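You operate a simulated robot arm through the tools that you are given. There is no shell and no other tool. Be economical: measure what you need, move in short steps, check, and stop when the job is done.

The job below is to be done with a simulated two-armed robot. You get a single attempt, and the scene is never put back.

TASK
Slide the trinket box off the dull patch and wax the patch.
Fine: use the yellow cloth pad and put it back; close the tin. Set down upright: cloth pad. A coat counts when it lies all over at full strength: go over it till it gets no stronger.
Where things are to end (x, y in the base frame): trinket box within 0.03 m of [0.6, -0.52].

The check looks at the end state, three seconds after you hand in, the way a careful person would. Anything else that was tipped, shoved, dropped, spilled or broken makes it a failure. Flat cloth is picked up by pressing the open fingertips on it (5 to 10 N) and closing them slowly along it; thin cloth reads only 2 to 8 mm in the jaws.

THE ROBOT
Two 7-joint arms with two-finger parallel grippers on one trunk that stands fixed in place. Base frame: the origin is at the foot of the trunk, x ahead of it, y to its left, z up. Readings come in m, degrees, newtons and seconds.
The left shoulder is at [0.05, 0.209, 1.046], the right one opposite. With the tool pointing down near the work surface each hand reaches from about 0.28 to 0.92 m from the base axis, measured 20 degrees to its own side. Payload 4.4 kg a hand.
The TCP of each hand is the grasp point between the finger pads, 0.023 m short of the fingertips. In the tool frame z runs along the fingers and y along their closing line. Largest opening 0.094 m; finger width 0.038, thickness 0.01; the body of the gripper, 0.054 by 0.096 m, starts 0.039 m behind the TCP.
Orientation is told as [roll, pitch, yaw] about the base's x, y, z axes, in that order, counted from this pose: with the fingers straight down and closing along the base's y, the tool's x points along the base's -x, its y along +y and its z along -z.

THE INTERFACE
- The arms move only by the tool send_rows. It takes "left_steps", "right_steps" or both (then of equal length, played together; a hand with none holds still); each is a list of rows, each a list of 7 numbers: the shift along the tool's x, y, z in units of 400 mm (1.0 is 400 mm), then the turn, a rotation vector about the tool's x, y, z in units of 90 degrees (1.0 is 90 degrees), then the finger opening in m, from 0 to 0.094. In form: [[tx, ty, tz, rx, ry, rz, gripper], ...]. A call has 1 to 20 rows; each row is the pose to reach, as a shift and turn from the pose commanded when the call began, along the tool's axes at that moment. A call with a number of a shift or a turn outside -1 to 1 is refused whole. A row lasts 0.2 s, in which the tool goes at most 0.05 m and 8.6 degrees; a call with a longer step from one row to the next is refused whole, and so is a gripper value outside its range. A pose out of reach is approached as far as the arm can. The call stops where the force on the tool passes 40 N (or 10 N more than at its start, if that is more) or the arm is blocked; 0.2 s more then pass. Each finger travels about 0.108 m/s and halts on what it meets, pressing with about 39 N; the grip force reading is that of the motor and also rises with nothing between the fingers. The clock runs only during rows and for 0.2 s after the last one: add rows that repeat a pose to give the fingers time. The reply holds the time, the measured pose of the TCP, the force on the tool along the base axes, the opening and the grip force, in the units named above and with some noise, with the torque about the TCP (base axes, N m) and any sound that the robot's microphone picked up.
- Cameras (640 x 400 px; columns grow to the right, rows downward): "scene" is now at [0.1468, -0.0475, 1.2333]; the picture's right is [-0.49, -0.87, 0.00], its down [-0.37, 0.21, -0.90] and it looks along [0.79, -0.45, -0.43] (base axes); focal length 315 px, centre (320, 200). "left" rides on the left gripper at [0.087, -0.016, -0.075] in its tool frame; the picture's right is [0.18, 0.98, 0.00], its down [-0.58, 0.11, -0.81] and it looks along [-0.79, 0.15, 0.59] (tool axes); focal length 243 px, centre (320, 200). "right" rides on the right gripper at [0.086, 0.016, -0.074] in its tool frame; the picture's right is [-0.18, 0.98, 0.00], its down [-0.58, -0.11, -0.81] and it looks along [-0.79, -0.15, 0.59] (tool axes); focal length 243 px, centre (320, 200). There is no depth. A picture from a camera that has moved, and an enlarged one, comes with that camera's place and axes in the base frame and with its lens.
- snapshot(camera): a new picture of that camera. No time passes.
- move_column(by): slides the trunk up (or, below 0, down) by that many m; the arms and the scene camera ride with it, the base frame stays. It gives what a move gives, with no picture.
- aim_head(pan, tilt): turns the head with the scene camera to pan (to the left, within 80 degrees either way) and tilt (down, from -29 to 69), counted from straight ahead of the robot. It gives what a move gives.
- inspect(camera, box): a new picture of the part [left, top, right, bottom] of that camera's present view, enlarged. No time passes.
- close_job(): hands the job in; it is judged then, once.

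Work in short steps. Places have to be worked out from the pictures, the camera data and where the tool is seen: move nearer, look again, correct. Check each grasp and each placing, and mend what went wrong. You have 120 turns and 94 pictures in all, those below and enlarged ones among them. Open the grippers and draw the arms clear of the work before you hand the job in, unless the task says otherwise; then end with one line.

The tools are called after ">>>" as a command line: name --argument value ..., lists and objects as JSON in quotes. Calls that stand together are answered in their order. send_rows: Moves the arms, as the interface text tells. Its arguments: {"type":"object","properties":{"left_steps":{"type":"array","items":{"type":"array","items":{"type":"number"}}},"right_steps":{"type":"array","items":{"type":"array","items":{"type":"number"}}}},"required":[]} The other tools are called the same way: move_column (by) slides the trunk up or down; aim_head (pan, tilt) turns the head that bears the scene camera; snapshot (camera) takes a picture; inspect (camera, box) takes an enlarged picture of a part of a camera's view; close_job () hands the job in.

At the start:

```text
time_s: 0.0
left_tool_pos: [0.6033, -0.1081, 1.1048]
left_ee_rot: [0.1, 0.0, 0.1]
left_contact_force: [0.5, -0.9, 0.4]
left_wrist_torque: [0.0, 0.0, 0.01]
left_finger_gap: 0.094
left_grasp_force: 0.0
right_tool_pos: [0.3178, -0.4946, 1.0577]
right_ee_rot: [0.0, 0.0, 0.2]
right_contact_force: [0.1, -0.1, -0.1]
right_wrist_torque: [-0.02, -0.02, -0.03]
right_finger_gap: 0.0939
right_grasp_force: 0.1
trunk travel left (down, up): [-0.125, 0.438]
head pan, tilt: [-29.5, 25.2]
```

scene: 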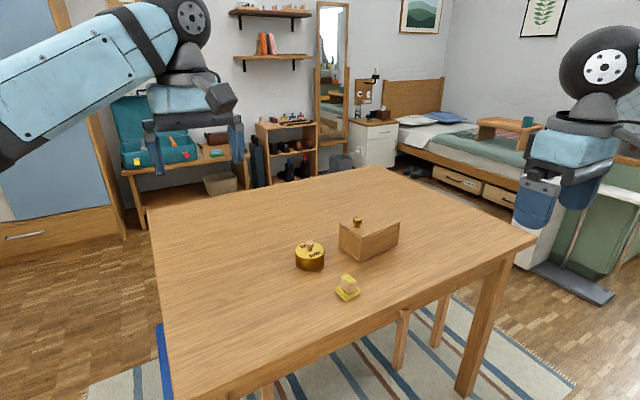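
right: 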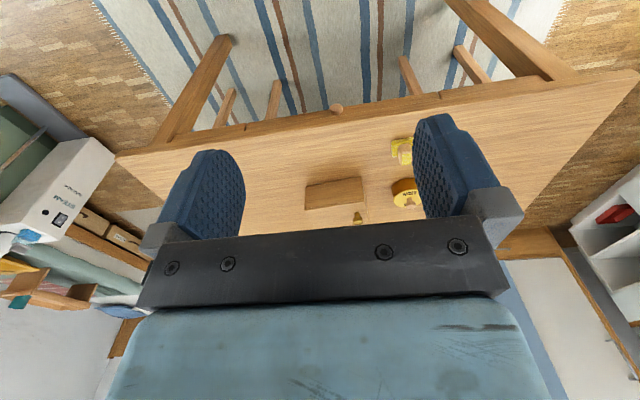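
left: 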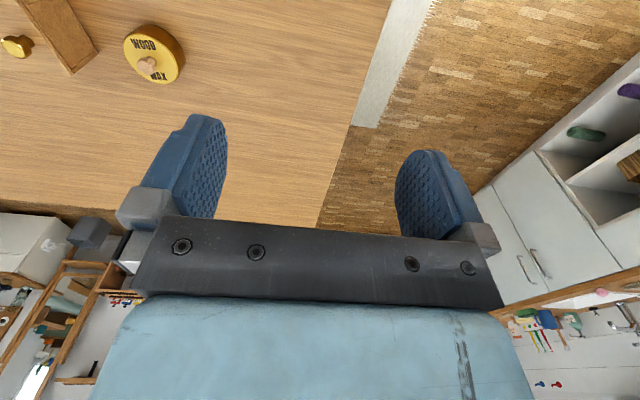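

The table holds the wax tin, the trinket box with a knob, and the yellow pad. I enlarge the scene view to measure them.

>>> inspect --camera "scene" --box '[270, 200, 430, 310]'

>>> inspect --camera "right" --box '[240, 100, 480, 250]'

```text
3.64 times, centred on (350, 255) of scene
camera zoom: at [0.1468, -0.0475, 1.2333], right [-0.49, -0.87, 0.0], down [-0.37, 0.21, -0.9], along [0.79, -0.45, -0.43], focal length 1144 px, centre (211, 0)
```

zoom: 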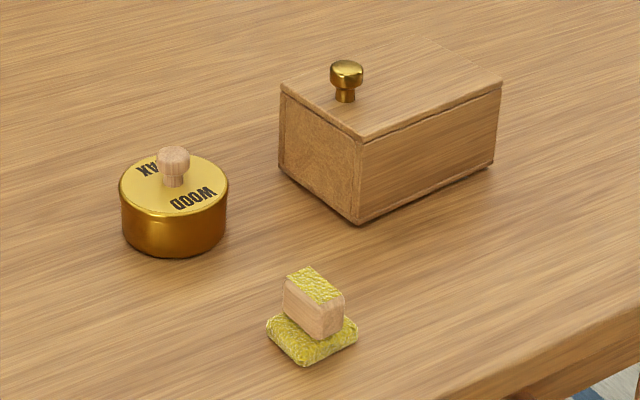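

```text
2.67 times, centred on (360, 175) of right
camera zoom: at [0.232, -0.4785, 1.1312], right [0.18, 0.98, 0.0], down [0.58, -0.11, 0.81], along [0.79, -0.15, -0.59], focal length 647 px, centre (213, 267)
```

zoom: 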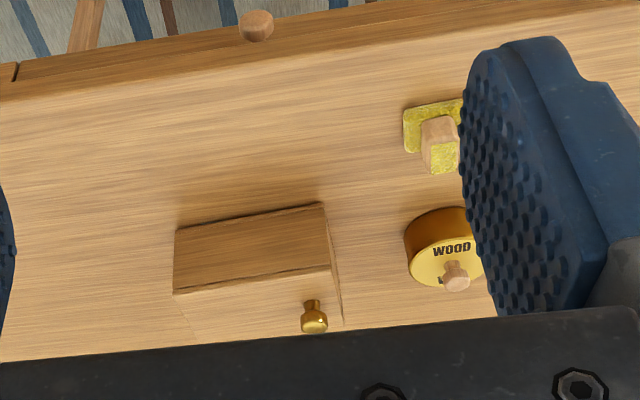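

I triangulate the table top at z≈0.748. The box is about (0.72, -0.526), 0.136 (y) × 0.088 (x) × 0.07, the tin (0.727, -0.35), and the pad (0.587, -0.369). I bring the right hand nearer for a close look.

>>> send_rows --right_steps '[[-0.1, 0, 0.036, 0, 0, 0, 0.094], [-0.2, 0, 0.072, 0, 0, 0, 0.094], [-0.3, 0, 0.108, 0, 0, 0, 0.094], [-0.4, 0, 0.144, 0, 0, 0, 0.094], [-0.4, 0, 0.144, 0, 0, 0, 0.094]]'

>>> inspect --camera "right" --box '[180, 60, 500, 260]'

>>> snapshot --camera "right"

```text
time_s: 1.2
left_tool_pos: [0.6025, -0.1076, 1.1056]
left_ee_rot: [0.1, 0.0, 0.1]
left_contact_force: [0.0, -0.3, -0.5]
left_wrist_torque: [0.01, -0.03, 0.02]
left_finger_gap: 0.0939
left_grasp_force: 0.1
right_tool_pos: [0.4792, -0.4934, 1.0013]
right_ee_rot: [0.0, -0.1, 0.2]
right_contact_force: [0.3, -0.4, -0.4]
right_wrist_torque: [0.02, 0.0, 0.02]
right_finger_gap: 0.094
right_grasp_force: 0.0
trunk travel left (down, up): [-0.125, 0.438]
head pan, tilt: [-29.5, 25.2]
```

```text
2.00 times, centred on (340, 160) of right
camera zoom: at [0.3927, -0.4775, 1.0737], right [0.18, 0.98, 0.0], down [0.58, -0.11, 0.81], along [0.79, -0.15, -0.59], focal length 485 px, centre (280, 280)
```

zoom: 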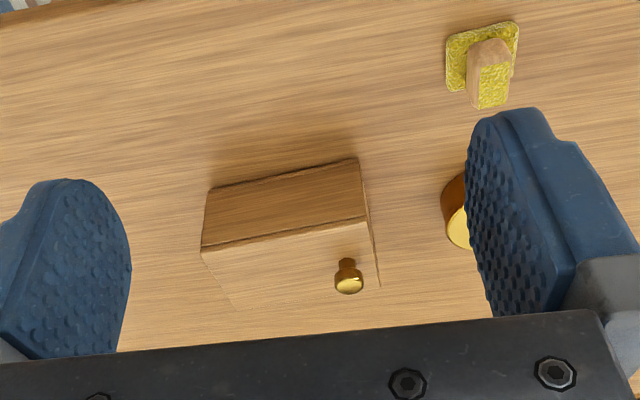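

```text
87 pictures are left
camera right: at [0.3927, -0.4775, 1.0737], right [0.18, 0.98, 0.0], down [0.58, -0.11, 0.81], along [0.79, -0.15, -0.59], focal length 243 px, centre (320, 200)
```

right: 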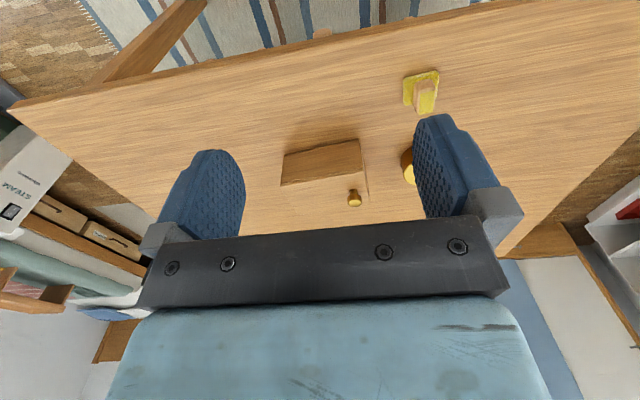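

The estimates agree: the box is yawed about +5°, with its far face at about x=0.763. I move the right hand beyond the box, tilted 15° so that only the low fingertips touch below the lid.

>>> send_rows --right_steps '[[-0.11, -0.008, 0.02, 0, 0.02, -0.007, 0.094], [-0.22, -0.016, 0.04, 0, 0.04, -0.014, 0.094], [-0.33, -0.025, 0.06, 0, 0.06, -0.021, 0.094], [-0.44, -0.033, 0.08, 0, 0.08, -0.028, 0.094], [-0.55, -0.041, 0.1, 0, 0.1, -0.035, 0.094], [-0.66, -0.05, 0.12, 0, 0.12, -0.042, 0.094], [-0.77, -0.058, 0.15, 0, 0.145, -0.05, 0.094], [-0.865, -0.066, 0.178, 0, 0.167, -0.056, 0.094], [-0.865, -0.066, 0.178, 0, 0.167, -0.056, 0.094]]'

>>> snapshot --camera "scene"

```text
time_s: 3.2
left_tool_pos: [0.6018, -0.1085, 1.1043]
left_ee_rot: [0.0, 0.0, 0.0]
left_contact_force: [-0.2, 0.3, -0.1]
left_wrist_torque: [0.02, -0.01, -0.01]
left_finger_gap: 0.0939
left_grasp_force: 0.1
right_tool_pos: [0.7355, -0.5183, 0.9458]
right_ee_rot: [0.7, 15.0, 5.3]
right_contact_force: [0.3, 0.3, -0.4]
right_wrist_torque: [0.0, -0.01, 0.02]
right_finger_gap: 0.0938
right_grasp_force: 0.0
right hand out of reach, approached as far as the arm can: row 7, 8, 9
trunk travel left (down, up): [-0.125, 0.438]
head pan, tilt: [-29.5, 25.2]
```

```text
86 pictures are left
camera scene: at [0.1465, -0.0475, 1.2333], right [-0.49, -0.87, 0.0], down [-0.37, 0.21, -0.9], along [0.79, -0.45, -0.43], focal length 315 px, centre (320, 200)
```

scene: 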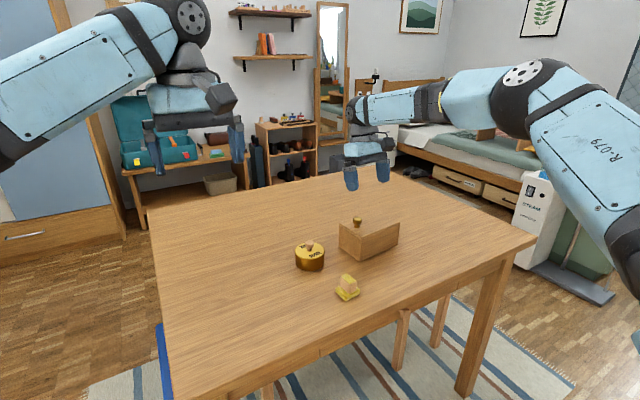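

The tilted pose goes past the arm's reach. I straighten the tool to about 3° of tilt, and see where the commanded pose now sits.

>>> send_rows --right_steps '[[0, 0, 0, 0, -0.07, 0, 0.094], [0, 0, 0, 0, -0.133, 0, 0.094], [0, 0, 0, 0, -0.133, 0, 0.094], [0, 0, 0, 0, -0.133, 0, 0.094]]'

```text
time_s: 4.2
left_tool_pos: [0.6027, -0.1088, 1.1051]
left_ee_rot: [0.0, 0.0, 0.0]
left_contact_force: [0.5, 0.2, 0.1]
left_wrist_torque: [-0.02, 0.02, 0.02]
left_finger_gap: 0.0939
left_grasp_force: 0.0
right_tool_pos: [0.7374, -0.517, 0.9435]
right_ee_rot: [0.8, 3.0, 5.1]
right_contact_force: [0.1, -1.4, -0.7]
right_wrist_torque: [-0.01, -0.01, 0.0]
right_finger_gap: 0.0942
right_grasp_force: 0.0
trunk travel left (down, up): [-0.125, 0.438]
head pan, tilt: [-29.5, 25.2]
```

The commanded pose is clamped to the reached one. I go forward to x≈0.795, then down to z≈0.90.

>>> send_rows --right_steps '[[-0.075, -0.012, 0, 0, 0, 0, 0.094], [-0.149, -0.023, 0.03, 0, 0, 0, 0.094], [-0.149, -0.023, 0.1, 0, 0, 0, 0.094], [-0.149, -0.023, 0.1, 0, 0, 0, 0.094]]'

>>> inspect --camera "scene" --box '[290, 130, 450, 280]'

```text
time_s: 5.2
left_tool_pos: [0.602, -0.108, 1.1049]
left_ee_rot: [0.0, 0.0, 0.1]
left_contact_force: [0.0, -1.1, 0.5]
left_wrist_torque: [-0.01, 0.02, 0.03]
left_finger_gap: 0.0939
left_grasp_force: 0.1
right_tool_pos: [0.7633, -0.517, 0.9118]
right_ee_rot: [0.7, 3.0, 5.1]
right_contact_force: [0.0, 0.0, -0.2]
right_wrist_torque: [0.01, -0.01, 0.02]
right_finger_gap: 0.094
right_grasp_force: 0.2
right hand out of reach, approached as far as the arm can: row 2, 3, 4
trunk travel left (down, up): [-0.125, 0.438]
head pan, tilt: [-29.5, 25.2]
```

```text
2.67 times, centred on (370, 205) of scene
camera zoom: at [0.1463, -0.0474, 1.2334], right [-0.49, -0.87, 0.0], down [-0.37, 0.21, -0.91], along [0.79, -0.45, -0.43], focal length 839 px, centre (187, 187)
```

zoom: 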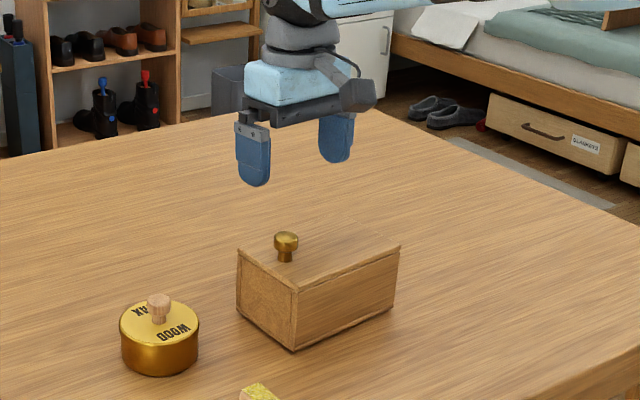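

Reach ends at x≈0.763 here. I raise the trunk 0.10 m so the wrist comes level with the shoulder, then try forward again.

>>> move_column --by 0.1

>>> send_rows --right_steps '[[0, 0, 0.1, 0, 0, 0, 0.094], [0, 0, 0.2, 0, 0, 0, 0.094], [-0.08, -0.01, 0.23, 0, 0, 0, 0.094], [-0.08, -0.01, 0.23, 0, 0, 0, 0.094]]'

```text
time_s: 6.5
left_tool_pos: [0.6028, -0.1076, 1.2045]
left_ee_rot: [0.0, -0.1, 0.1]
left_contact_force: [-0.2, 0.2, -0.5]
left_wrist_torque: [0.0, -0.01, 0.04]
left_finger_gap: 0.0939
left_grasp_force: 0.1
right_tool_pos: [0.7624, -0.5185, 1.0099]
right_ee_rot: [0.7, 3.0, 5.2]
right_contact_force: [-0.3, 0.1, 0.2]
right_wrist_torque: [0.01, -0.01, 0.0]
right_finger_gap: 0.0941
right_grasp_force: 0.1
trunk travel left (down, up): [-0.225, 0.338]
head pan, tilt: [-29.5, 25.2]
```

```text
time_s: 7.5
left_tool_pos: [0.6023, -0.1088, 1.2045]
left_ee_rot: [-0.1, -0.1, 0.0]
left_contact_force: [-0.4, 0.4, -0.5]
left_wrist_torque: [0.01, 0.0, -0.02]
left_finger_gap: 0.0937
left_grasp_force: 0.1
right_tool_pos: [0.7373, -0.5186, 0.9389]
right_ee_rot: [0.8, 2.9, 5.0]
right_contact_force: [0.5, 1.5, -0.1]
right_wrist_torque: [0.0, -0.01, -0.03]
right_finger_gap: 0.0939
right_grasp_force: 0.1
right hand out of reach, approached as far as the arm can: row 1, 2, 3, 4
trunk travel left (down, up): [-0.225, 0.338]
head pan, tilt: [-29.5, 25.2]
```

Higher was worse, so lowering should help. I lift the hand first, then lower the trunk to -0.10.

>>> send_rows --right_steps '[[0.03, 0, -0.1, 0, 0, 0, 0.094], [0.06, 0, -0.2, 0, 0, 0, 0.094], [0.06, 0, -0.3, 0, 0, 0, 0.094], [0.06, 0, -0.4, 0, 0, 0, 0.094], [0.06, 0, -0.48, 0, 0, 0, 0.094], [0.06, 0, -0.48, 0, 0, 0, 0.094]]'

>>> move_column --by -0.2

```text
time_s: 8.9
left_tool_pos: [0.6017, -0.1085, 1.2038]
left_ee_rot: [-0.1, 0.1, 0.1]
left_contact_force: [-0.3, 0.4, -0.2]
left_wrist_torque: [0.01, -0.01, 0.01]
left_finger_gap: 0.094
left_grasp_force: 0.1
right_tool_pos: [0.726, -0.5187, 1.1325]
right_ee_rot: [0.7, 3.0, 5.0]
right_contact_force: [1.2, -0.1, 0.6]
right_wrist_torque: [-0.03, 0.0, 0.04]
right_finger_gap: 0.094
right_grasp_force: 0.1
trunk travel left (down, up): [-0.225, 0.338]
head pan, tilt: [-29.5, 25.2]
```

```text
time_s: 11.1
left_tool_pos: [0.6027, -0.1069, 1.0044]
left_ee_rot: [0.0, 0.0, 0.2]
left_contact_force: [1.0, 0.1, 0.1]
left_wrist_torque: [-0.04, 0.0, 0.0]
left_finger_gap: 0.0937
left_grasp_force: 0.1
right_tool_pos: [0.7248, -0.5199, 0.9324]
right_ee_rot: [0.8, 3.1, 5.1]
right_contact_force: [0.0, -0.6, 0.8]
right_wrist_torque: [0.06, 0.0, -0.02]
right_finger_gap: 0.0939
right_grasp_force: 0.0
trunk travel left (down, up): [-0.025, 0.538]
head pan, tilt: [-29.5, 25.2]
```

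Now forward to x≈0.80 at constant height.

>>> send_rows --right_steps '[[-0.06, -0.005, -0.003, 0, 0, 0, 0.094], [-0.12, -0.01, -0.006, 0, 0, 0, 0.094], [-0.187, -0.017, -0.01, 0, 0, 0, 0.094], [-0.187, -0.017, -0.01, 0, 0, 0, 0.094]]'

```text
time_s: 12.1
left_tool_pos: [0.6033, -0.1077, 1.0046]
left_ee_rot: [0.0, 0.0, 0.1]
left_contact_force: [-0.1, 0.1, 0.7]
left_wrist_torque: [-0.01, -0.01, 0.01]
left_finger_gap: 0.0942
left_grasp_force: 0.0
right_tool_pos: [0.7779, -0.5191, 0.9308]
right_ee_rot: [0.8, 3.1, 5.1]
right_contact_force: [0.2, -0.6, -0.4]
right_wrist_torque: [0.02, 0.01, -0.03]
right_finger_gap: 0.0939
right_grasp_force: 0.0
right hand out of reach, approached as far as the arm can: row 3, 4
trunk travel left (down, up): [-0.025, 0.538]
head pan, tilt: [-29.5, 25.2]
```

Even low, the reach falls short of getting behind the box. I switch to straddling the box's 0.088 m width with the 0.094 m opening; first I draw back, level the tool, and turn it 90°.

>>> send_rows --right_steps '[[0.08, -0.03, -0.02, 0.004, -0.017, 0, 0.094], [0.158, -0.061, -0.043, 0.008, -0.034, 0, 0.094], [0.158, -0.061, -0.043, 0.008, -0.034, 0, 0.094]]'

>>> send_rows --right_steps '[[0, 0, 0, 0, 0, 0.09, 0.094], [0, 0, 0, 0, 0, 0.18, 0.094], [0, 0, 0, 0, 0, 0.27, 0.094], [0, 0, 0, 0, 0, 0.36, 0.094], [0, 0, 0, 0, 0, 0.45, 0.094], [0, 0, 0, 0, 0, 0.54, 0.094], [0, 0, 0, 0, 0, 0.63, 0.094], [0, 0, 0, 0, 0, 0.72, 0.094], [0, 0, 0, 0, 0, 0.81, 0.094], [0, 0, 0, 0, 0, 0.9, 0.094], [0, 0, 0, 0, 0, 1.0, 0.094], [0, 0, 0, 0, 0, 1.0, 0.094]]'

>>> snapshot --camera "right"

```text
time_s: 12.9
left_tool_pos: [0.6037, -0.1089, 1.0041]
left_ee_rot: [0.0, 0.0, 0.1]
left_contact_force: [-0.2, -1.0, 0.1]
left_wrist_torque: [0.02, -0.01, 0.03]
left_finger_gap: 0.0943
left_grasp_force: 0.1
right_tool_pos: [0.7158, -0.5468, 0.9532]
right_ee_rot: [0.0, 0.0, 5.0]
right_contact_force: [0.2, -0.4, 0.6]
right_wrist_torque: [-0.06, 0.0, -0.03]
right_finger_gap: 0.0943
right_grasp_force: 0.1
trunk travel left (down, up): [-0.025, 0.538]
head pan, tilt: [-29.5, 25.2]
```

```text
refused: row 11 steps farther than a row can; nothing moved
```

```text
84 pictures are left
camera right: at [0.6281, -0.5401, 1.0274], right [0.1, 1.0, 0.0], down [0.59, -0.06, 0.81], along [0.8, -0.08, -0.59], focal length 243 px, centre (320, 200)
```

right: 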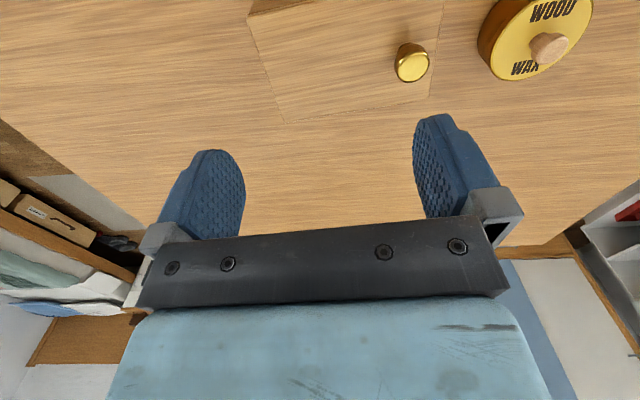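

I enlarge this near-overhead view of the lid to measure its true width before trying the straddle.

>>> inspect --camera "right" --box '[220, 0, 460, 150]'

```text
2.67 times, centred on (340, 75) of right
camera zoom: at [0.6281, -0.5401, 1.0274], right [0.1, 1.0, 0.0], down [0.59, -0.06, 0.81], along [0.8, -0.08, -0.59], focal length 647 px, centre (267, 533)
```

zoom: 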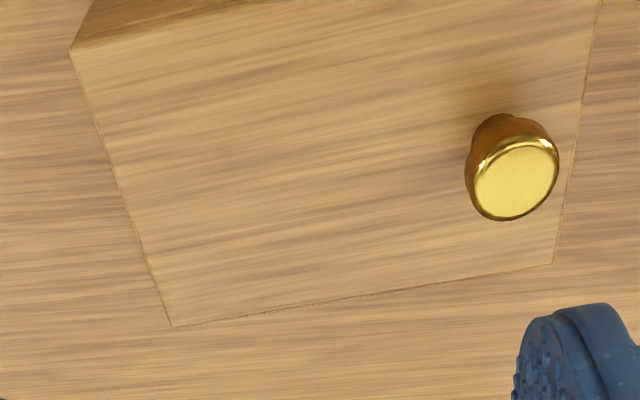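

At lid height z≈0.822 the lid comes out about 0.089 × 0.136, flush with the body, so the straddle has roughly 2.5 mm a side. I rotate the gripper 90° and check alignment by eye.

>>> send_rows --right_steps '[[0, 0, 0, 0, 0, 0.091, 0.094], [0, 0, 0, 0, 0, 0.182, 0.094], [0, 0, 0, 0, 0, 0.273, 0.094], [0, 0, 0, 0, 0, 0.364, 0.094], [0, 0, 0, 0, 0, 0.455, 0.094], [0, 0, 0, 0, 0, 0.546, 0.094], [0, 0, 0, 0, 0, 0.637, 0.094], [0, 0, 0, 0, 0, 0.728, 0.094], [0, 0, 0, 0, 0, 0.819, 0.094], [0, 0, 0, 0, 0, 0.91, 0.094], [0, 0, 0, 0, 0, 1.0, 0.094], [0, 0, 0, 0, 0, 1.0, 0.094]]'

>>> snapshot --camera "right"

```text
time_s: 15.5
left_tool_pos: [0.602, -0.1073, 1.0041]
left_ee_rot: [-0.1, 0.1, 0.0]
left_contact_force: [0.4, 0.7, -0.1]
left_wrist_torque: [0.01, -0.02, 0.03]
left_finger_gap: 0.0941
left_grasp_force: 0.0
right_tool_pos: [0.7167, -0.5476, 0.951]
right_ee_rot: [0.1, 0.0, -85.0]
right_contact_force: [-0.1, 0.8, -0.1]
right_wrist_torque: [-0.01, -0.01, 0.0]
right_finger_gap: 0.094
right_grasp_force: 0.0
trunk travel left (down, up): [-0.025, 0.538]
head pan, tilt: [-29.5, 25.2]
```

```text
82 pictures are left
camera right: at [0.7263, -0.4611, 1.0259], right [1.0, -0.1, 0.0], down [-0.06, -0.59, 0.81], along [-0.08, -0.8, -0.59], focal length 243 px, centre (320, 200)
```

right: 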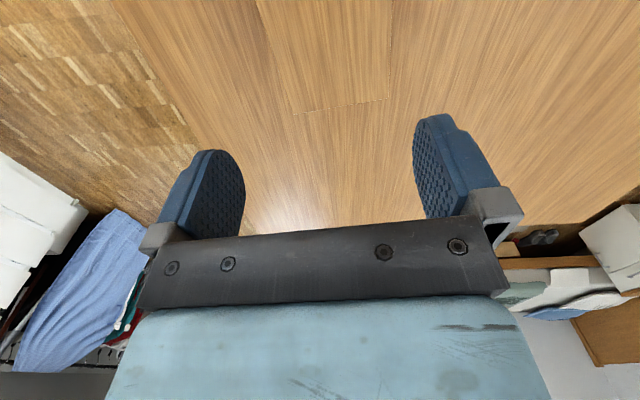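

I zoom on the box's end edge from here for width and centring.

>>> inspect --camera "right" --box '[240, 0, 440, 125]'

```text
3.20 times, centred on (340, 62) of right
camera zoom: at [0.7263, -0.4611, 1.0259], right [1.0, -0.1, 0.0], down [-0.06, -0.59, 0.81], along [-0.08, -0.8, -0.59], focal length 776 px, centre (256, 640)
```

zoom: 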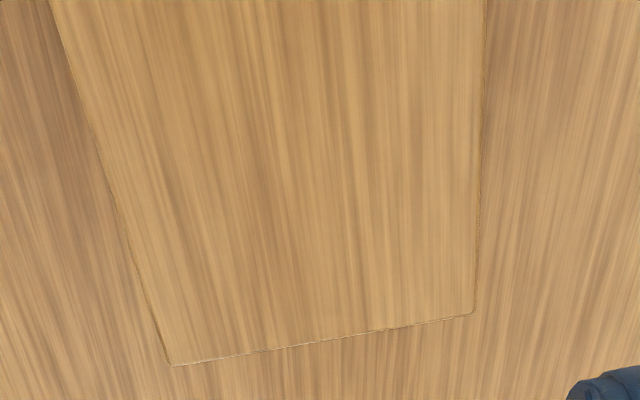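

Lid width reads 0.089–0.091, so it is tight. I lower to just above the lid, offset from the knob, and servo the fingers visually.

>>> send_rows --right_steps '[[0.002, 0.01, 0.08, 0, 0, 0, 0.094], [0.005, 0.02, 0.16, 0, 0, 0, 0.094], [0.005, 0.02, 0.2325, 0, 0, 0, 0.094], [0.005, 0.02, 0.2325, 0, 0, 0, 0.094]]'

>>> inspect --camera "right" --box '[150, 60, 490, 260]'

>>> inspect --camera "scene" --box '[290, 130, 450, 280]'

```text
time_s: 16.5
left_tool_pos: [0.6022, -0.1084, 1.0044]
left_ee_rot: [0.1, -0.1, 0.1]
left_contact_force: [-0.3, -0.5, 0.5]
left_wrist_torque: [0.0, 0.03, 0.02]
left_finger_gap: 0.094
left_grasp_force: 0.0
right_tool_pos: [0.725, -0.547, 0.8578]
right_ee_rot: [0.1, 0.0, -84.8]
right_contact_force: [0.2, -0.1, -0.4]
right_wrist_torque: [-0.02, 0.0, 0.01]
right_finger_gap: 0.0938
right_grasp_force: 0.0
trunk travel left (down, up): [-0.025, 0.538]
head pan, tilt: [-29.5, 25.2]
```

```text
1.88 times, centred on (320, 160) of right
camera zoom: at [0.7335, -0.4599, 0.9332], right [1.0, -0.1, 0.0], down [-0.06, -0.59, 0.81], along [-0.08, -0.8, -0.59], focal length 457 px, centre (320, 275)
```

zoom: 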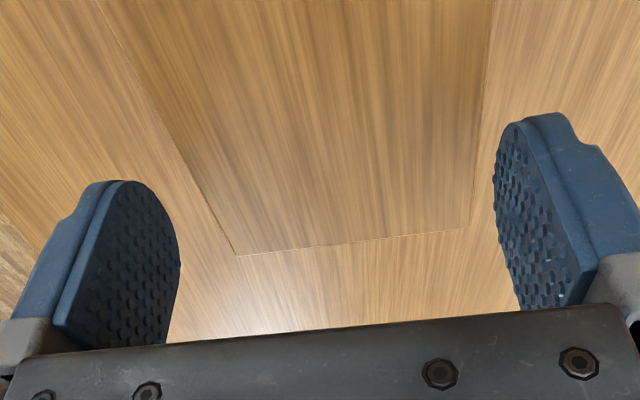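

```text
2.67 times, centred on (370, 205) of scene
camera zoom: at [0.1467, -0.0474, 1.1333], right [-0.49, -0.87, 0.0], down [-0.37, 0.21, -0.9], along [0.79, -0.45, -0.43], focal length 839 px, centre (187, 187)
```

zoom: 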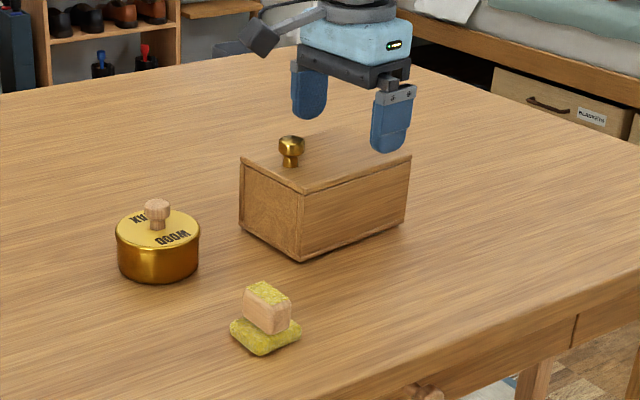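

The lid edges at the grip line centre on x≈0.727. I shift +1.5 mm and descend slowly about 25 mm, watching the force.

>>> send_rows --right_steps '[[0, 0.004, 0, 0, 0, 0, 0.094], [0, 0.004, 0.01, 0, 0, 0, 0.094], [0, 0.004, 0.02, 0, 0, 0, 0.094], [0, 0.004, 0.03, 0, 0, 0, 0.094], [0, 0.004, 0.04, 0, 0, 0, 0.094], [0, 0.004, 0.045, 0, 0, 0, 0.094], [0, 0.004, 0.05, 0, 0, 0, 0.094], [0, 0.004, 0.055, 0, 0, 0, 0.094], [0, 0.004, 0.06, 0, 0, 0, 0.094], [0, 0.004, 0.06, 0, 0, 0, 0.094]]'

>>> inspect --camera "scene" --box '[330, 130, 430, 230]'

```text
time_s: 18.7
left_tool_pos: [0.6034, -0.1077, 1.0047]
left_ee_rot: [-0.1, 0.1, 0.2]
left_contact_force: [0.3, 0.0, -0.5]
left_wrist_torque: [0.01, 0.03, -0.01]
left_finger_gap: 0.0941
left_grasp_force: 0.0
right_tool_pos: [0.7271, -0.5459, 0.8343]
right_ee_rot: [0.1, 0.0, -84.9]
right_contact_force: [-0.4, 0.6, 0.6]
right_wrist_torque: [0.0, -0.02, 0.0]
right_finger_gap: 0.0942
right_grasp_force: 0.0
trunk travel left (down, up): [-0.025, 0.538]
head pan, tilt: [-29.5, 25.2]
```

```text
4.00 times, centred on (380, 180) of scene
camera zoom: at [0.1468, -0.0475, 1.1333], right [-0.49, -0.87, 0.0], down [-0.37, 0.21, -0.9], along [0.79, -0.45, -0.43], focal length 1258 px, centre (80, 280)
```

zoom: 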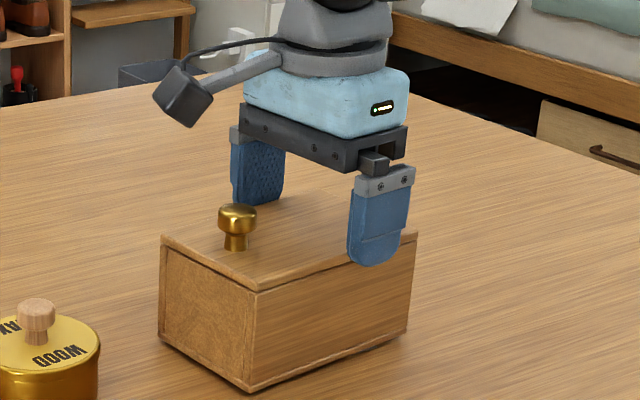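

The fingers pass below the lid top with no contact. I descend to TCP z≈0.797 and then close gently.

>>> send_rows --right_steps '[[0, 0, 0.02, 0, 0, 0, 0.094], [0, 0, 0.04, 0, 0, 0, 0.094], [0, 0, 0.06, 0, 0, 0, 0.094], [0, 0, 0.08, 0, 0, 0, 0.094], [0, 0, 0.093, 0, 0, 0, 0.094], [0, 0, 0.093, 0, 0, 0, 0.09], [0, 0, 0.093, 0, 0, 0, 0.085], [0, 0, 0.093, 0, 0, 0, 0.085]]'

>>> inspect --camera "scene" --box '[330, 130, 430, 230]'

```text
time_s: 20.5
left_tool_pos: [0.6014, -0.108, 1.0042]
left_ee_rot: [-0.1, 0.0, 0.1]
left_contact_force: [-0.3, 0.1, 1.2]
left_wrist_torque: [0.02, 0.0, 0.0]
left_finger_gap: 0.0938
left_grasp_force: 0.1
right_tool_pos: [0.7251, -0.5469, 0.7987]
right_ee_rot: [0.1, 0.0, -84.9]
right_contact_force: [1.6, -2.4, 3.8]
right_wrist_torque: [0.33, 0.45, 0.2]
right_finger_gap: 0.0921
right_grasp_force: 39.5
trunk travel left (down, up): [-0.025, 0.538]
head pan, tilt: [-29.5, 25.2]
```

```text
4.00 times, centred on (380, 180) of scene
camera zoom: at [0.1466, -0.0475, 1.1333], right [-0.49, -0.87, 0.0], down [-0.37, 0.21, -0.9], along [0.79, -0.45, -0.43], focal length 1258 px, centre (80, 280)
```

zoom: 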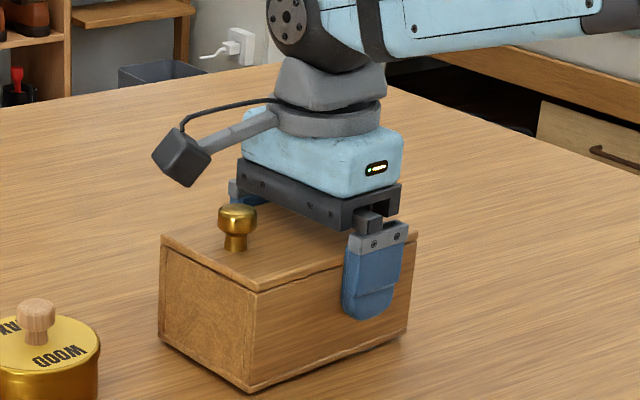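

The box is gripped at 0.092 m. I slide it -0.128 m in x toward (0.595, -0.52).

>>> send_rows --right_steps '[[0.004, -0.032, 0, 0, 0, 0, 0.085], [0.008, -0.064, 0, 0, 0, 0, 0.085], [0.012, -0.096, 0, 0, 0, 0, 0.085], [0.016, -0.128, 0, 0, 0, 0, 0.085], [0.02, -0.16, 0, 0, 0, 0, 0.085], [0.024, -0.192, 0, 0, 0, 0, 0.085], [0.028, -0.224, 0, 0, 0, 0, 0.085], [0.032, -0.256, 0, 0, 0, 0, 0.085], [0.036, -0.288, 0, 0, 0, 0, 0.085], [0.04, -0.318, 0, 0, 0, 0, 0.085], [0.04, -0.318, 0, 0, 0, 0, 0.085]]'

>>> snapshot --camera "scene"

```text
time_s: 22.9
left_tool_pos: [0.6027, -0.1072, 1.0045]
left_ee_rot: [0.0, 0.1, 0.1]
left_contact_force: [0.0, -0.3, 0.4]
left_wrist_torque: [0.03, 0.03, 0.0]
left_finger_gap: 0.0941
left_grasp_force: 0.0
right_tool_pos: [0.5996, -0.5418, 0.7971]
right_ee_rot: [0.0, 0.0, -84.9]
right_contact_force: [2.2, 0.6, 0.3]
right_wrist_torque: [-0.34, -0.51, -0.01]
right_finger_gap: 0.0921
right_grasp_force: 39.3
trunk travel left (down, up): [-0.025, 0.538]
head pan, tilt: [-29.5, 25.2]
```

```text
76 pictures are left
camera scene: at [0.1469, -0.0475, 1.1332], right [-0.49, -0.87, 0.0], down [-0.37, 0.21, -0.9], along [0.79, -0.45, -0.43], focal length 315 px, centre (320, 200)
```

scene: 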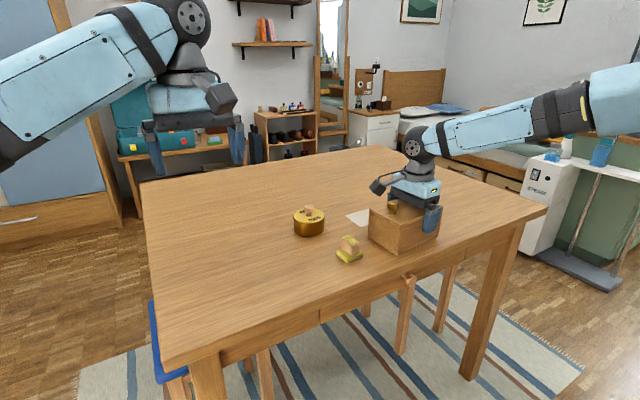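

The box slid, and a pale patch shows behind it. I open, rise straight up, and look.

>>> send_rows --right_steps '[[0, 0, 0, 0, 0, 0, 0.094], [0, 0, 0, 0, 0, 0, 0.094], [0, 0, -0.02, 0, 0, 0, 0.094], [0, 0, -0.05, 0, 0, 0, 0.094], [0, 0, -0.1, 0, 0, 0, 0.094], [0, 0, -0.2, 0, 0, 0, 0.094], [0, 0, -0.3, 0, 0, 0, 0.094], [0, 0, -0.4, 0, 0, 0, 0.094], [0, 0, -0.5, 0, 0, 0, 0.094], [0, 0, -0.5, 0, 0, 0, 0.094]]'

>>> inspect --camera "scene" --box '[280, 180, 460, 280]'

>>> snapshot --camera "right"

```text
time_s: 25.1
left_tool_pos: [0.601, -0.1085, 1.0039]
left_ee_rot: [0.0, 0.0, 0.2]
left_contact_force: [-0.4, 0.8, 0.0]
left_wrist_torque: [0.0, -0.01, 0.01]
left_finger_gap: 0.0943
left_grasp_force: 0.1
right_tool_pos: [0.5989, -0.5401, 0.9964]
right_ee_rot: [0.0, 0.0, -84.8]
right_contact_force: [-0.4, -0.5, -0.5]
right_wrist_torque: [-0.03, 0.0, 0.02]
right_finger_gap: 0.0942
right_grasp_force: 0.0
trunk travel left (down, up): [-0.025, 0.538]
head pan, tilt: [-29.5, 25.2]
```

```text
3.56 times, centred on (370, 230) of scene
camera zoom: at [0.147, -0.0477, 1.1332], right [-0.49, -0.87, 0.0], down [-0.37, 0.21, -0.9], along [0.79, -0.45, -0.43], focal length 1119 px, centre (142, 93)
```

zoom: 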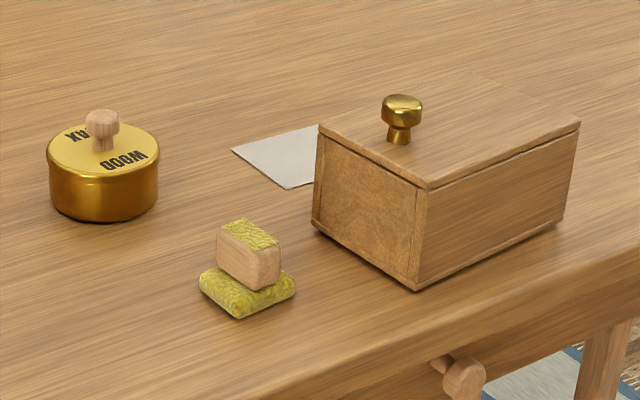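

```text
74 pictures are left
camera right: at [0.6076, -0.4528, 1.0705], right [1.0, -0.1, 0.0], down [-0.06, -0.59, 0.81], along [-0.08, -0.8, -0.59], focal length 243 px, centre (320, 200)
```

right: 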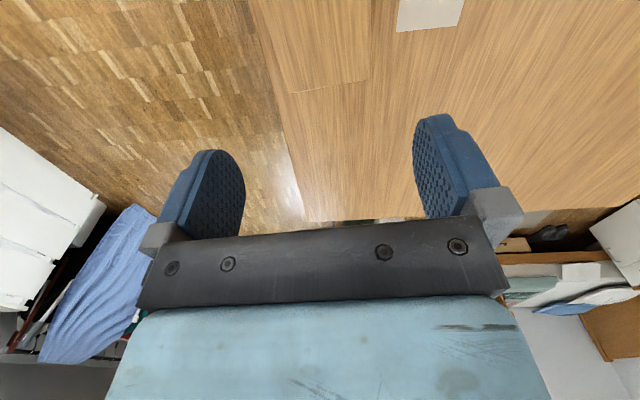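

The box centre is now about (0.598, -0.521). The patch spans roughly x 0.68–0.755, y -0.46 to -0.572. The tin is at (0.729, -0.35) with its knob top near z 0.807. I retract the left arm and bring the right hand, yaw back to 0, near the tin.

>>> send_rows --right_steps '[[0.04, 0.008, 0.009, 0, 0, -0.086, 0.094], [0.08, 0.016, 0.018, 0, 0, -0.172, 0.094], [0.12, 0.024, 0.027, 0, 0, -0.258, 0.094], [0.16, 0.032, 0.036, 0, 0, -0.344, 0.094], [0.2, 0.04, 0.045, 0, 0, -0.43, 0.094], [0.24, 0.048, 0.054, 0, 0, -0.516, 0.094], [0.28, 0.056, 0.063, 0, 0, -0.602, 0.094], [0.32, 0.064, 0.072, 0, 0, -0.688, 0.094], [0.36, 0.072, 0.081, 0, 0, -0.774, 0.094], [0.4, 0.08, 0.09, 0, 0, -0.86, 0.094], [0.444, 0.089, 0.1, 0, 0, -0.944, 0.094], [0.444, 0.089, 0.1, 0, 0, -0.944, 0.094]]' --left_steps '[[0.04, 0.08, -0.03, 0, 0, 0, 0.094], [0.08, 0.16, -0.06, 0, 0, 0, 0.094], [0.12, 0.24, -0.09, 0, 0, 0, 0.094], [0.16, 0.32, -0.12, 0, 0, 0, 0.094], [0.2, 0.4, -0.15, 0, 0, 0, 0.094], [0.24, 0.48, -0.18, 0, 0, 0, 0.094], [0.28, 0.56, -0.21, 0, 0, 0, 0.094], [0.32, 0.64, -0.25, 0, 0, 0, 0.094], [0.36, 0.72, -0.25, 0, 0, 0, 0.094], [0.375, 0.75, -0.25, 0, 0, 0, 0.094], [0.375, 0.75, -0.25, 0, 0, 0, 0.094], [0.375, 0.75, -0.25, 0, 0, 0, 0.094]]'

>>> snapshot --camera "right"

```text
time_s: 27.7
left_tool_pos: [0.4512, 0.1939, 1.1047]
left_ee_rot: [0.0, 0.0, 0.2]
left_contact_force: [-0.3, -0.1, -0.3]
left_wrist_torque: [-0.02, 0.01, -0.01]
left_finger_gap: 0.0939
left_grasp_force: 0.1
right_tool_pos: [0.6181, -0.3602, 0.956]
right_ee_rot: [0.0, -0.2, 0.1]
right_contact_force: [0.6, 0.2, -0.4]
right_wrist_torque: [0.02, 0.0, -0.01]
right_finger_gap: 0.0938
right_grasp_force: 0.0
trunk travel left (down, up): [-0.025, 0.538]
head pan, tilt: [-29.5, 25.2]
```

```text
73 pictures are left
camera right: at [0.5323, -0.3444, 1.0302], right [0.18, 0.98, 0.0], down [0.58, -0.11, 0.81], along [0.79, -0.15, -0.59], focal length 243 px, centre (320, 200)
```

right: 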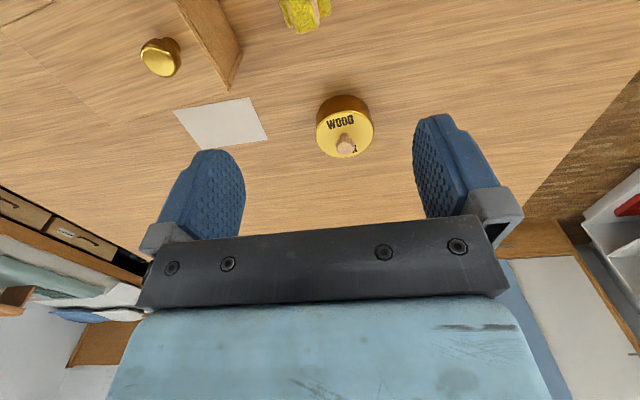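

>>> inspect --camera "right" --box '[160, 60, 400, 210]'

```text
2.67 times, centred on (280, 135) of right
camera zoom: at [0.5323, -0.3444, 1.0302], right [0.18, 0.98, 0.0], down [0.58, -0.11, 0.81], along [0.79, -0.15, -0.59], focal length 647 px, centre (427, 373)
```

zoom: 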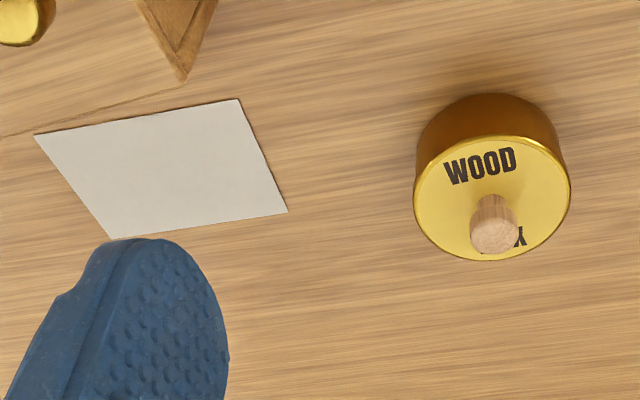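

The patch spans x 0.680–0.748 and y -0.569 to -0.462, axis-aligned. The tin's knob is at (0.731, -0.351), top ≈0.81. I move above it with the fingers partly closed.

>>> send_rows --right_steps '[[-0.1, 0.01, 0.05, 0, 0, 0, 0.07], [-0.2, 0.02, 0.12, 0, 0, 0, 0.05], [-0.2825, 0.0225, 0.2, 0, 0, 0, 0.05], [-0.2825, 0.0225, 0.24, 0, 0, 0, 0.05], [-0.2825, 0.0225, 0.24, 0, 0, 0, 0.05]]'

>>> inspect --camera "scene" --box '[260, 130, 420, 250]'

>>> inspect --camera "right" --box '[150, 30, 490, 260]'

```text
time_s: 28.9
left_tool_pos: [0.4519, 0.1925, 1.1042]
left_ee_rot: [0.0, 0.0, 0.1]
left_contact_force: [-0.5, -0.1, -0.2]
left_wrist_torque: [0.01, -0.01, -0.02]
left_finger_gap: 0.0938
left_grasp_force: 0.1
right_tool_pos: [0.7319, -0.3525, 0.8588]
right_ee_rot: [0.0, 0.0, 0.0]
right_contact_force: [0.4, -0.1, 0.4]
right_wrist_torque: [0.01, 0.03, -0.05]
right_finger_gap: 0.05
right_grasp_force: 0.2
trunk travel left (down, up): [-0.025, 0.538]
head pan, tilt: [-29.5, 25.2]
```

```text
3.33 times, centred on (340, 190) of scene
camera zoom: at [0.147, -0.0477, 1.1332], right [-0.49, -0.87, 0.0], down [-0.37, 0.21, -0.9], along [0.79, -0.45, -0.43], focal length 1049 px, centre (253, 233)
```

zoom: 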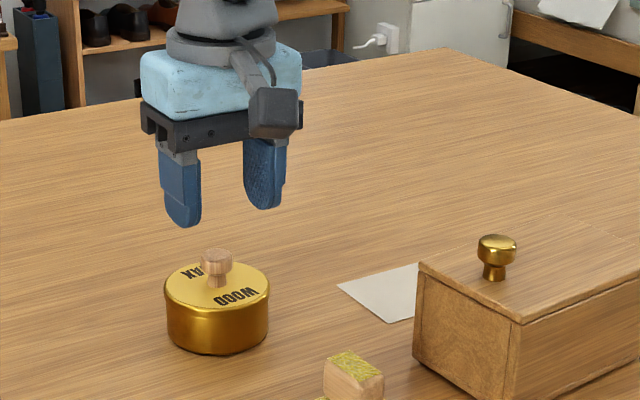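

```text
1.74 times, centred on (320, 145) of right
camera zoom: at [0.6454, -0.3364, 0.9333], right [0.18, 0.98, 0.0], down [0.58, -0.11, 0.81], along [0.79, -0.15, -0.59], focal length 422 px, centre (320, 296)
```

zoom: 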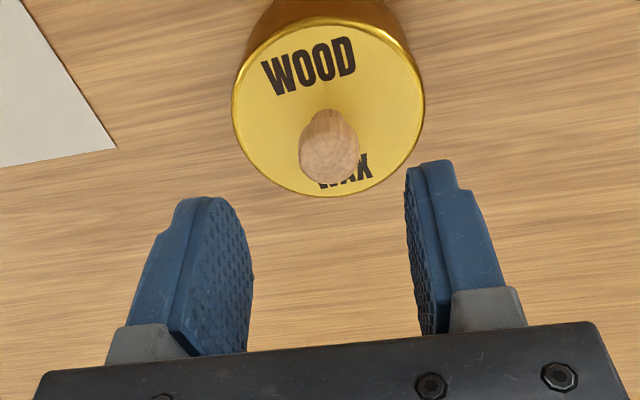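

The knob is at about (0.733, -0.351), aligned. I descend to z≈0.812 and close on it.

>>> send_rows --right_steps '[[-0.004, 0.003, 0.04, 0, 0, 0, 0.05], [-0.004, 0.003, 0.08, 0, 0, 0, 0.05], [-0.004, 0.003, 0.1, 0, 0, 0, 0.05], [-0.004, 0.003, 0.117, 0, 0, 0, 0.05], [-0.004, 0.003, 0.117, 0, 0, 0, 0.03], [-0.004, 0.003, 0.117, 0, 0, 0, 0.012], [-0.004, 0.003, 0.117, 0, 0, 0, 0.01], [-0.004, 0.003, 0.117, 0, 0, 0, 0.01]]'

>>> inspect --camera "scene" --box '[260, 130, 420, 250]'

```text
time_s: 30.7
left_tool_pos: [0.4525, 0.1932, 1.1033]
left_ee_rot: [-0.1, -0.1, 0.2]
left_contact_force: [-0.1, -1.3, -0.7]
left_wrist_torque: [-0.01, 0.0, 0.02]
left_finger_gap: 0.0939
left_grasp_force: 0.1
right_tool_pos: [0.7341, -0.3511, 0.8131]
right_ee_rot: [-0.1, -0.1, -0.1]
right_contact_force: [0.7, -0.1, 0.5]
right_wrist_torque: [-0.01, 0.01, -0.01]
right_finger_gap: 0.0211
right_grasp_force: 38.6
trunk travel left (down, up): [-0.025, 0.538]
head pan, tilt: [-29.5, 25.2]
heard: snap
```

```text
3.33 times, centred on (340, 190) of scene
camera zoom: at [0.1469, -0.0475, 1.1332], right [-0.49, -0.87, 0.0], down [-0.37, 0.21, -0.9], along [0.79, -0.45, -0.43], focal length 1049 px, centre (253, 233)
```

zoom: 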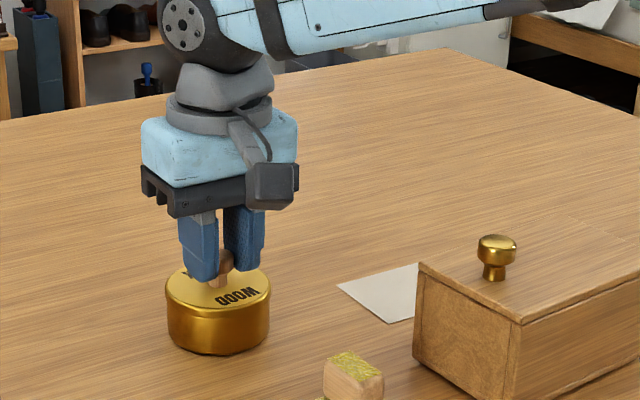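

The knob is gripped at 21 mm, and a "snap" was heard. I lift slowly by 2 cm and look.

>>> send_rows --right_steps '[[0, 0, -0.006, 0, 0, 0, 0.01], [0, 0, -0.012, 0, 0, 0, 0.01], [0, 0, -0.02, 0, 0, 0, 0.01], [0, 0, -0.03, 0, 0, 0, 0.01], [0, 0, -0.05, 0, 0, 0, 0.01], [0, 0, -0.05, 0, 0, 0, 0.01]]'

>>> inspect --camera "scene" --box '[260, 130, 420, 250]'

```text
time_s: 32.1
left_tool_pos: [0.4515, 0.1929, 1.1035]
left_ee_rot: [0.0, 0.1, 0.0]
left_contact_force: [0.6, -1.7, -0.4]
left_wrist_torque: [0.04, -0.02, 0.0]
left_finger_gap: 0.094
left_grasp_force: 0.0
right_tool_pos: [0.7329, -0.3504, 0.8332]
right_ee_rot: [0.0, -0.1, 0.0]
right_contact_force: [0.1, -0.7, -0.3]
right_wrist_torque: [0.0, 0.01, -0.01]
right_finger_gap: 0.0211
right_grasp_force: 38.6
trunk travel left (down, up): [-0.025, 0.538]
head pan, tilt: [-29.5, 25.2]
```

```text
3.33 times, centred on (340, 190) of scene
camera zoom: at [0.1469, -0.0476, 1.1332], right [-0.49, -0.87, 0.0], down [-0.37, 0.21, -0.9], along [0.79, -0.45, -0.43], focal length 1049 px, centre (253, 233)
```

zoom: 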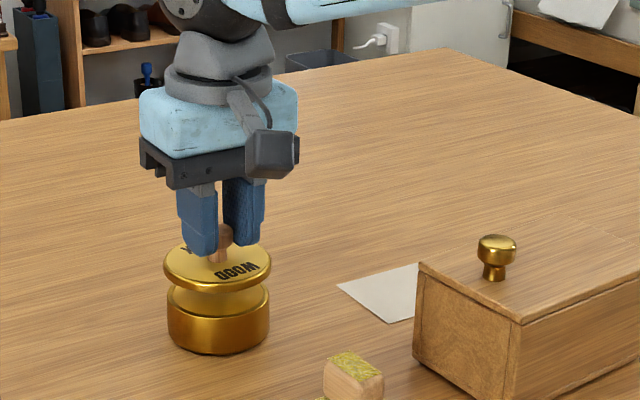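

The lid came off cleanly; seated, the TCP was at (0.7335, -0.351, 0.813). I raise it, carry it +0.115 in y, and lower it toward the table.

>>> send_rows --right_steps '[[0, 0, -0.04, 0, 0, 0, 0.01], [0, 0, -0.08, 0, 0, 0, 0.01], [0, 0.08, -0.08, 0, 0, 0, 0.01], [0, 0.16, -0.08, 0, 0, 0, 0.01], [0, 0.24, -0.08, 0, 0, 0, 0.01], [0, 0.2875, -0.08, 0, 0, 0, 0.01], [0, 0.2875, -0.04, 0, 0, 0, 0.01], [0, 0.2875, 0, 0, 0, 0, 0.01], [0, 0.2875, 0.04, 0, 0, 0, 0.01], [0, 0.2875, 0.07, 0, 0, 0, 0.01], [0, 0.2875, 0.07, 0, 0, 0, 0.01]]'

>>> inspect --camera "scene" --box '[240, 130, 400, 250]'

```text
time_s: 34.5
left_tool_pos: [0.451, 0.1933, 1.1043]
left_ee_rot: [0.0, 0.0, 0.1]
left_contact_force: [0.7, 0.6, 0.9]
left_wrist_torque: [0.0, 0.02, -0.02]
left_finger_gap: 0.0941
left_grasp_force: 0.1
right_tool_pos: [0.6931, -0.2661, 0.8199]
right_ee_rot: [0.0, 0.0, 0.0]
right_contact_force: [0.6, 0.1, -0.3]
right_wrist_torque: [0.0, 0.02, 0.0]
right_finger_gap: 0.0213
right_grasp_force: 38.6
right hand out of reach, approached as far as the arm can: row 4, 5, 6, 7, 8, 9, 10, 11
trunk travel left (down, up): [-0.025, 0.538]
head pan, tilt: [-29.5, 25.2]
```

```text
3.33 times, centred on (320, 190) of scene
camera zoom: at [0.1468, -0.0475, 1.1333], right [-0.49, -0.87, 0.0], down [-0.37, 0.21, -0.9], along [0.79, -0.45, -0.43], focal length 1049 px, centre (320, 233)
```

zoom: 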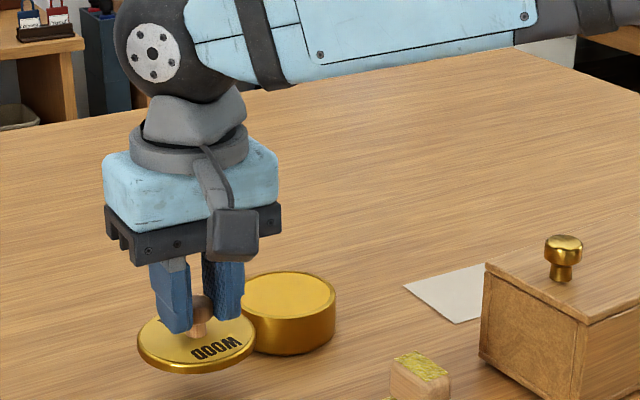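

Reach is limited that way; the lid hovers at (0.693, -0.266) near the tin. I shift it to about (0.645, -0.262), clear of both tin and pad, and lower it.

>>> send_rows --right_steps '[[0.06, 0, 0, 0, 0, 0, 0.01], [0.12, 0.01, 0, 0, 0, 0, 0.01], [0.12, 0.01, 0.03, 0, 0, 0, 0.01], [0.12, 0.01, 0.045, 0, 0, 0, 0.01], [0.12, 0.01, 0.055, 0, 0, 0, 0.01], [0.12, 0.01, 0.065, 0, 0, 0, 0.01], [0.12, 0.01, 0.065, 0, 0, 0, 0.01]]'

>>> inspect --camera "scene" --box '[240, 150, 400, 270]'

```text
time_s: 36.1
left_tool_pos: [0.4511, 0.1933, 1.1039]
left_ee_rot: [0.0, 0.0, 0.1]
left_contact_force: [0.2, -0.2, -0.5]
left_wrist_torque: [-0.04, -0.01, 0.02]
left_finger_gap: 0.0942
left_grasp_force: 0.1
right_tool_pos: [0.6469, -0.2609, 0.7899]
right_ee_rot: [0.0, 0.0, 0.0]
right_contact_force: [0.0, -0.7, 0.2]
right_wrist_torque: [-0.02, 0.06, -0.03]
right_finger_gap: 0.0212
right_grasp_force: 39.0
trunk travel left (down, up): [-0.025, 0.538]
head pan, tilt: [-29.5, 25.2]
```

```text
3.33 times, centred on (320, 210) of scene
camera zoom: at [0.1468, -0.0475, 1.1333], right [-0.49, -0.87, 0.0], down [-0.37, 0.21, -0.9], along [0.79, -0.45, -0.43], focal length 1049 px, centre (320, 167)
```

zoom: 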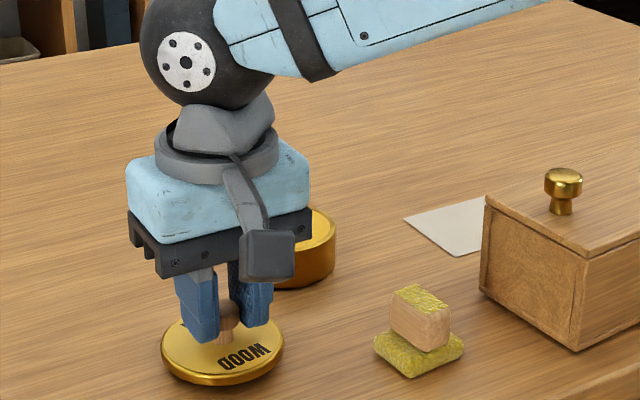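

It is still just above the table; I lower in 1 mm steps until contact.

>>> send_rows --right_steps '[[0, 0, 0.0025, 0, 0, 0, 0.01], [0, 0, 0.005, 0, 0, 0, 0.01], [0, 0, 0.0075, 0, 0, 0, 0.01], [0, 0, 0.01, 0, 0, 0, 0.01]]'

```text
time_s: 37.1
left_tool_pos: [0.4507, 0.194, 1.1038]
left_ee_rot: [0.0, 0.0, 0.1]
left_contact_force: [-0.4, -0.6, 0.3]
left_wrist_torque: [0.01, 0.02, 0.0]
left_finger_gap: 0.0939
left_grasp_force: 0.1
right_tool_pos: [0.6471, -0.2614, 0.7875]
right_ee_rot: [0.0, -0.1, 0.0]
right_contact_force: [0.1, -0.6, -0.4]
right_wrist_torque: [-0.02, 0.01, 0.0]
right_finger_gap: 0.0211
right_grasp_force: 39.2
trunk travel left (down, up): [-0.025, 0.538]
head pan, tilt: [-29.5, 25.2]
```

>>> send_rows --right_steps '[[0, 0, 0.0025, 0, 0, 0, 0.01], [0, 0, 0.005, 0, 0, 0, 0.01], [0, 0, 0.0075, 0, 0, 0, 0.01], [0, 0, 0.01, 0, 0, 0, 0.01]]'

>>> inspect --camera "scene" --box '[270, 210, 330, 255]'

```text
time_s: 38.1
left_tool_pos: [0.4522, 0.1926, 1.1023]
left_ee_rot: [0.0, 0.1, 0.2]
left_contact_force: [0.1, 0.3, 0.5]
left_wrist_torque: [0.0, -0.03, -0.01]
left_finger_gap: 0.0939
left_grasp_force: 0.1
right_tool_pos: [0.6459, -0.2604, 0.7841]
right_ee_rot: [0.0, 0.0, 0.1]
right_contact_force: [-0.2, 0.0, 1.0]
right_wrist_torque: [0.0, 0.0, 0.0]
right_finger_gap: 0.0209
right_grasp_force: 38.9
trunk travel left (down, up): [-0.025, 0.538]
head pan, tilt: [-29.5, 25.2]
```

```text
8.89 times, centred on (300, 232) of scene
camera zoom: at [0.1469, -0.0476, 1.1332], right [-0.49, -0.87, 0.0], down [-0.37, 0.21, -0.9], along [0.79, -0.45, -0.43], focal length 2797 px, centre (498, -89)
```

zoom: 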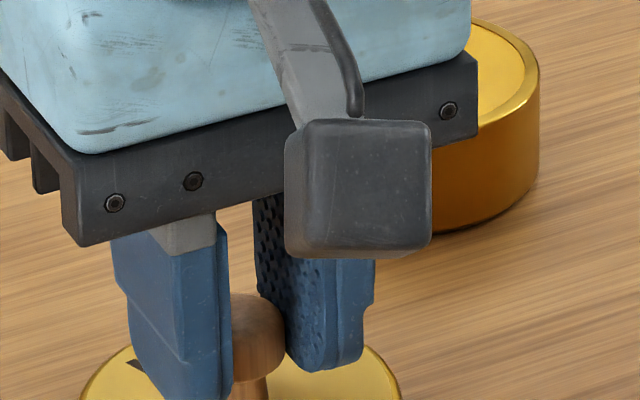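

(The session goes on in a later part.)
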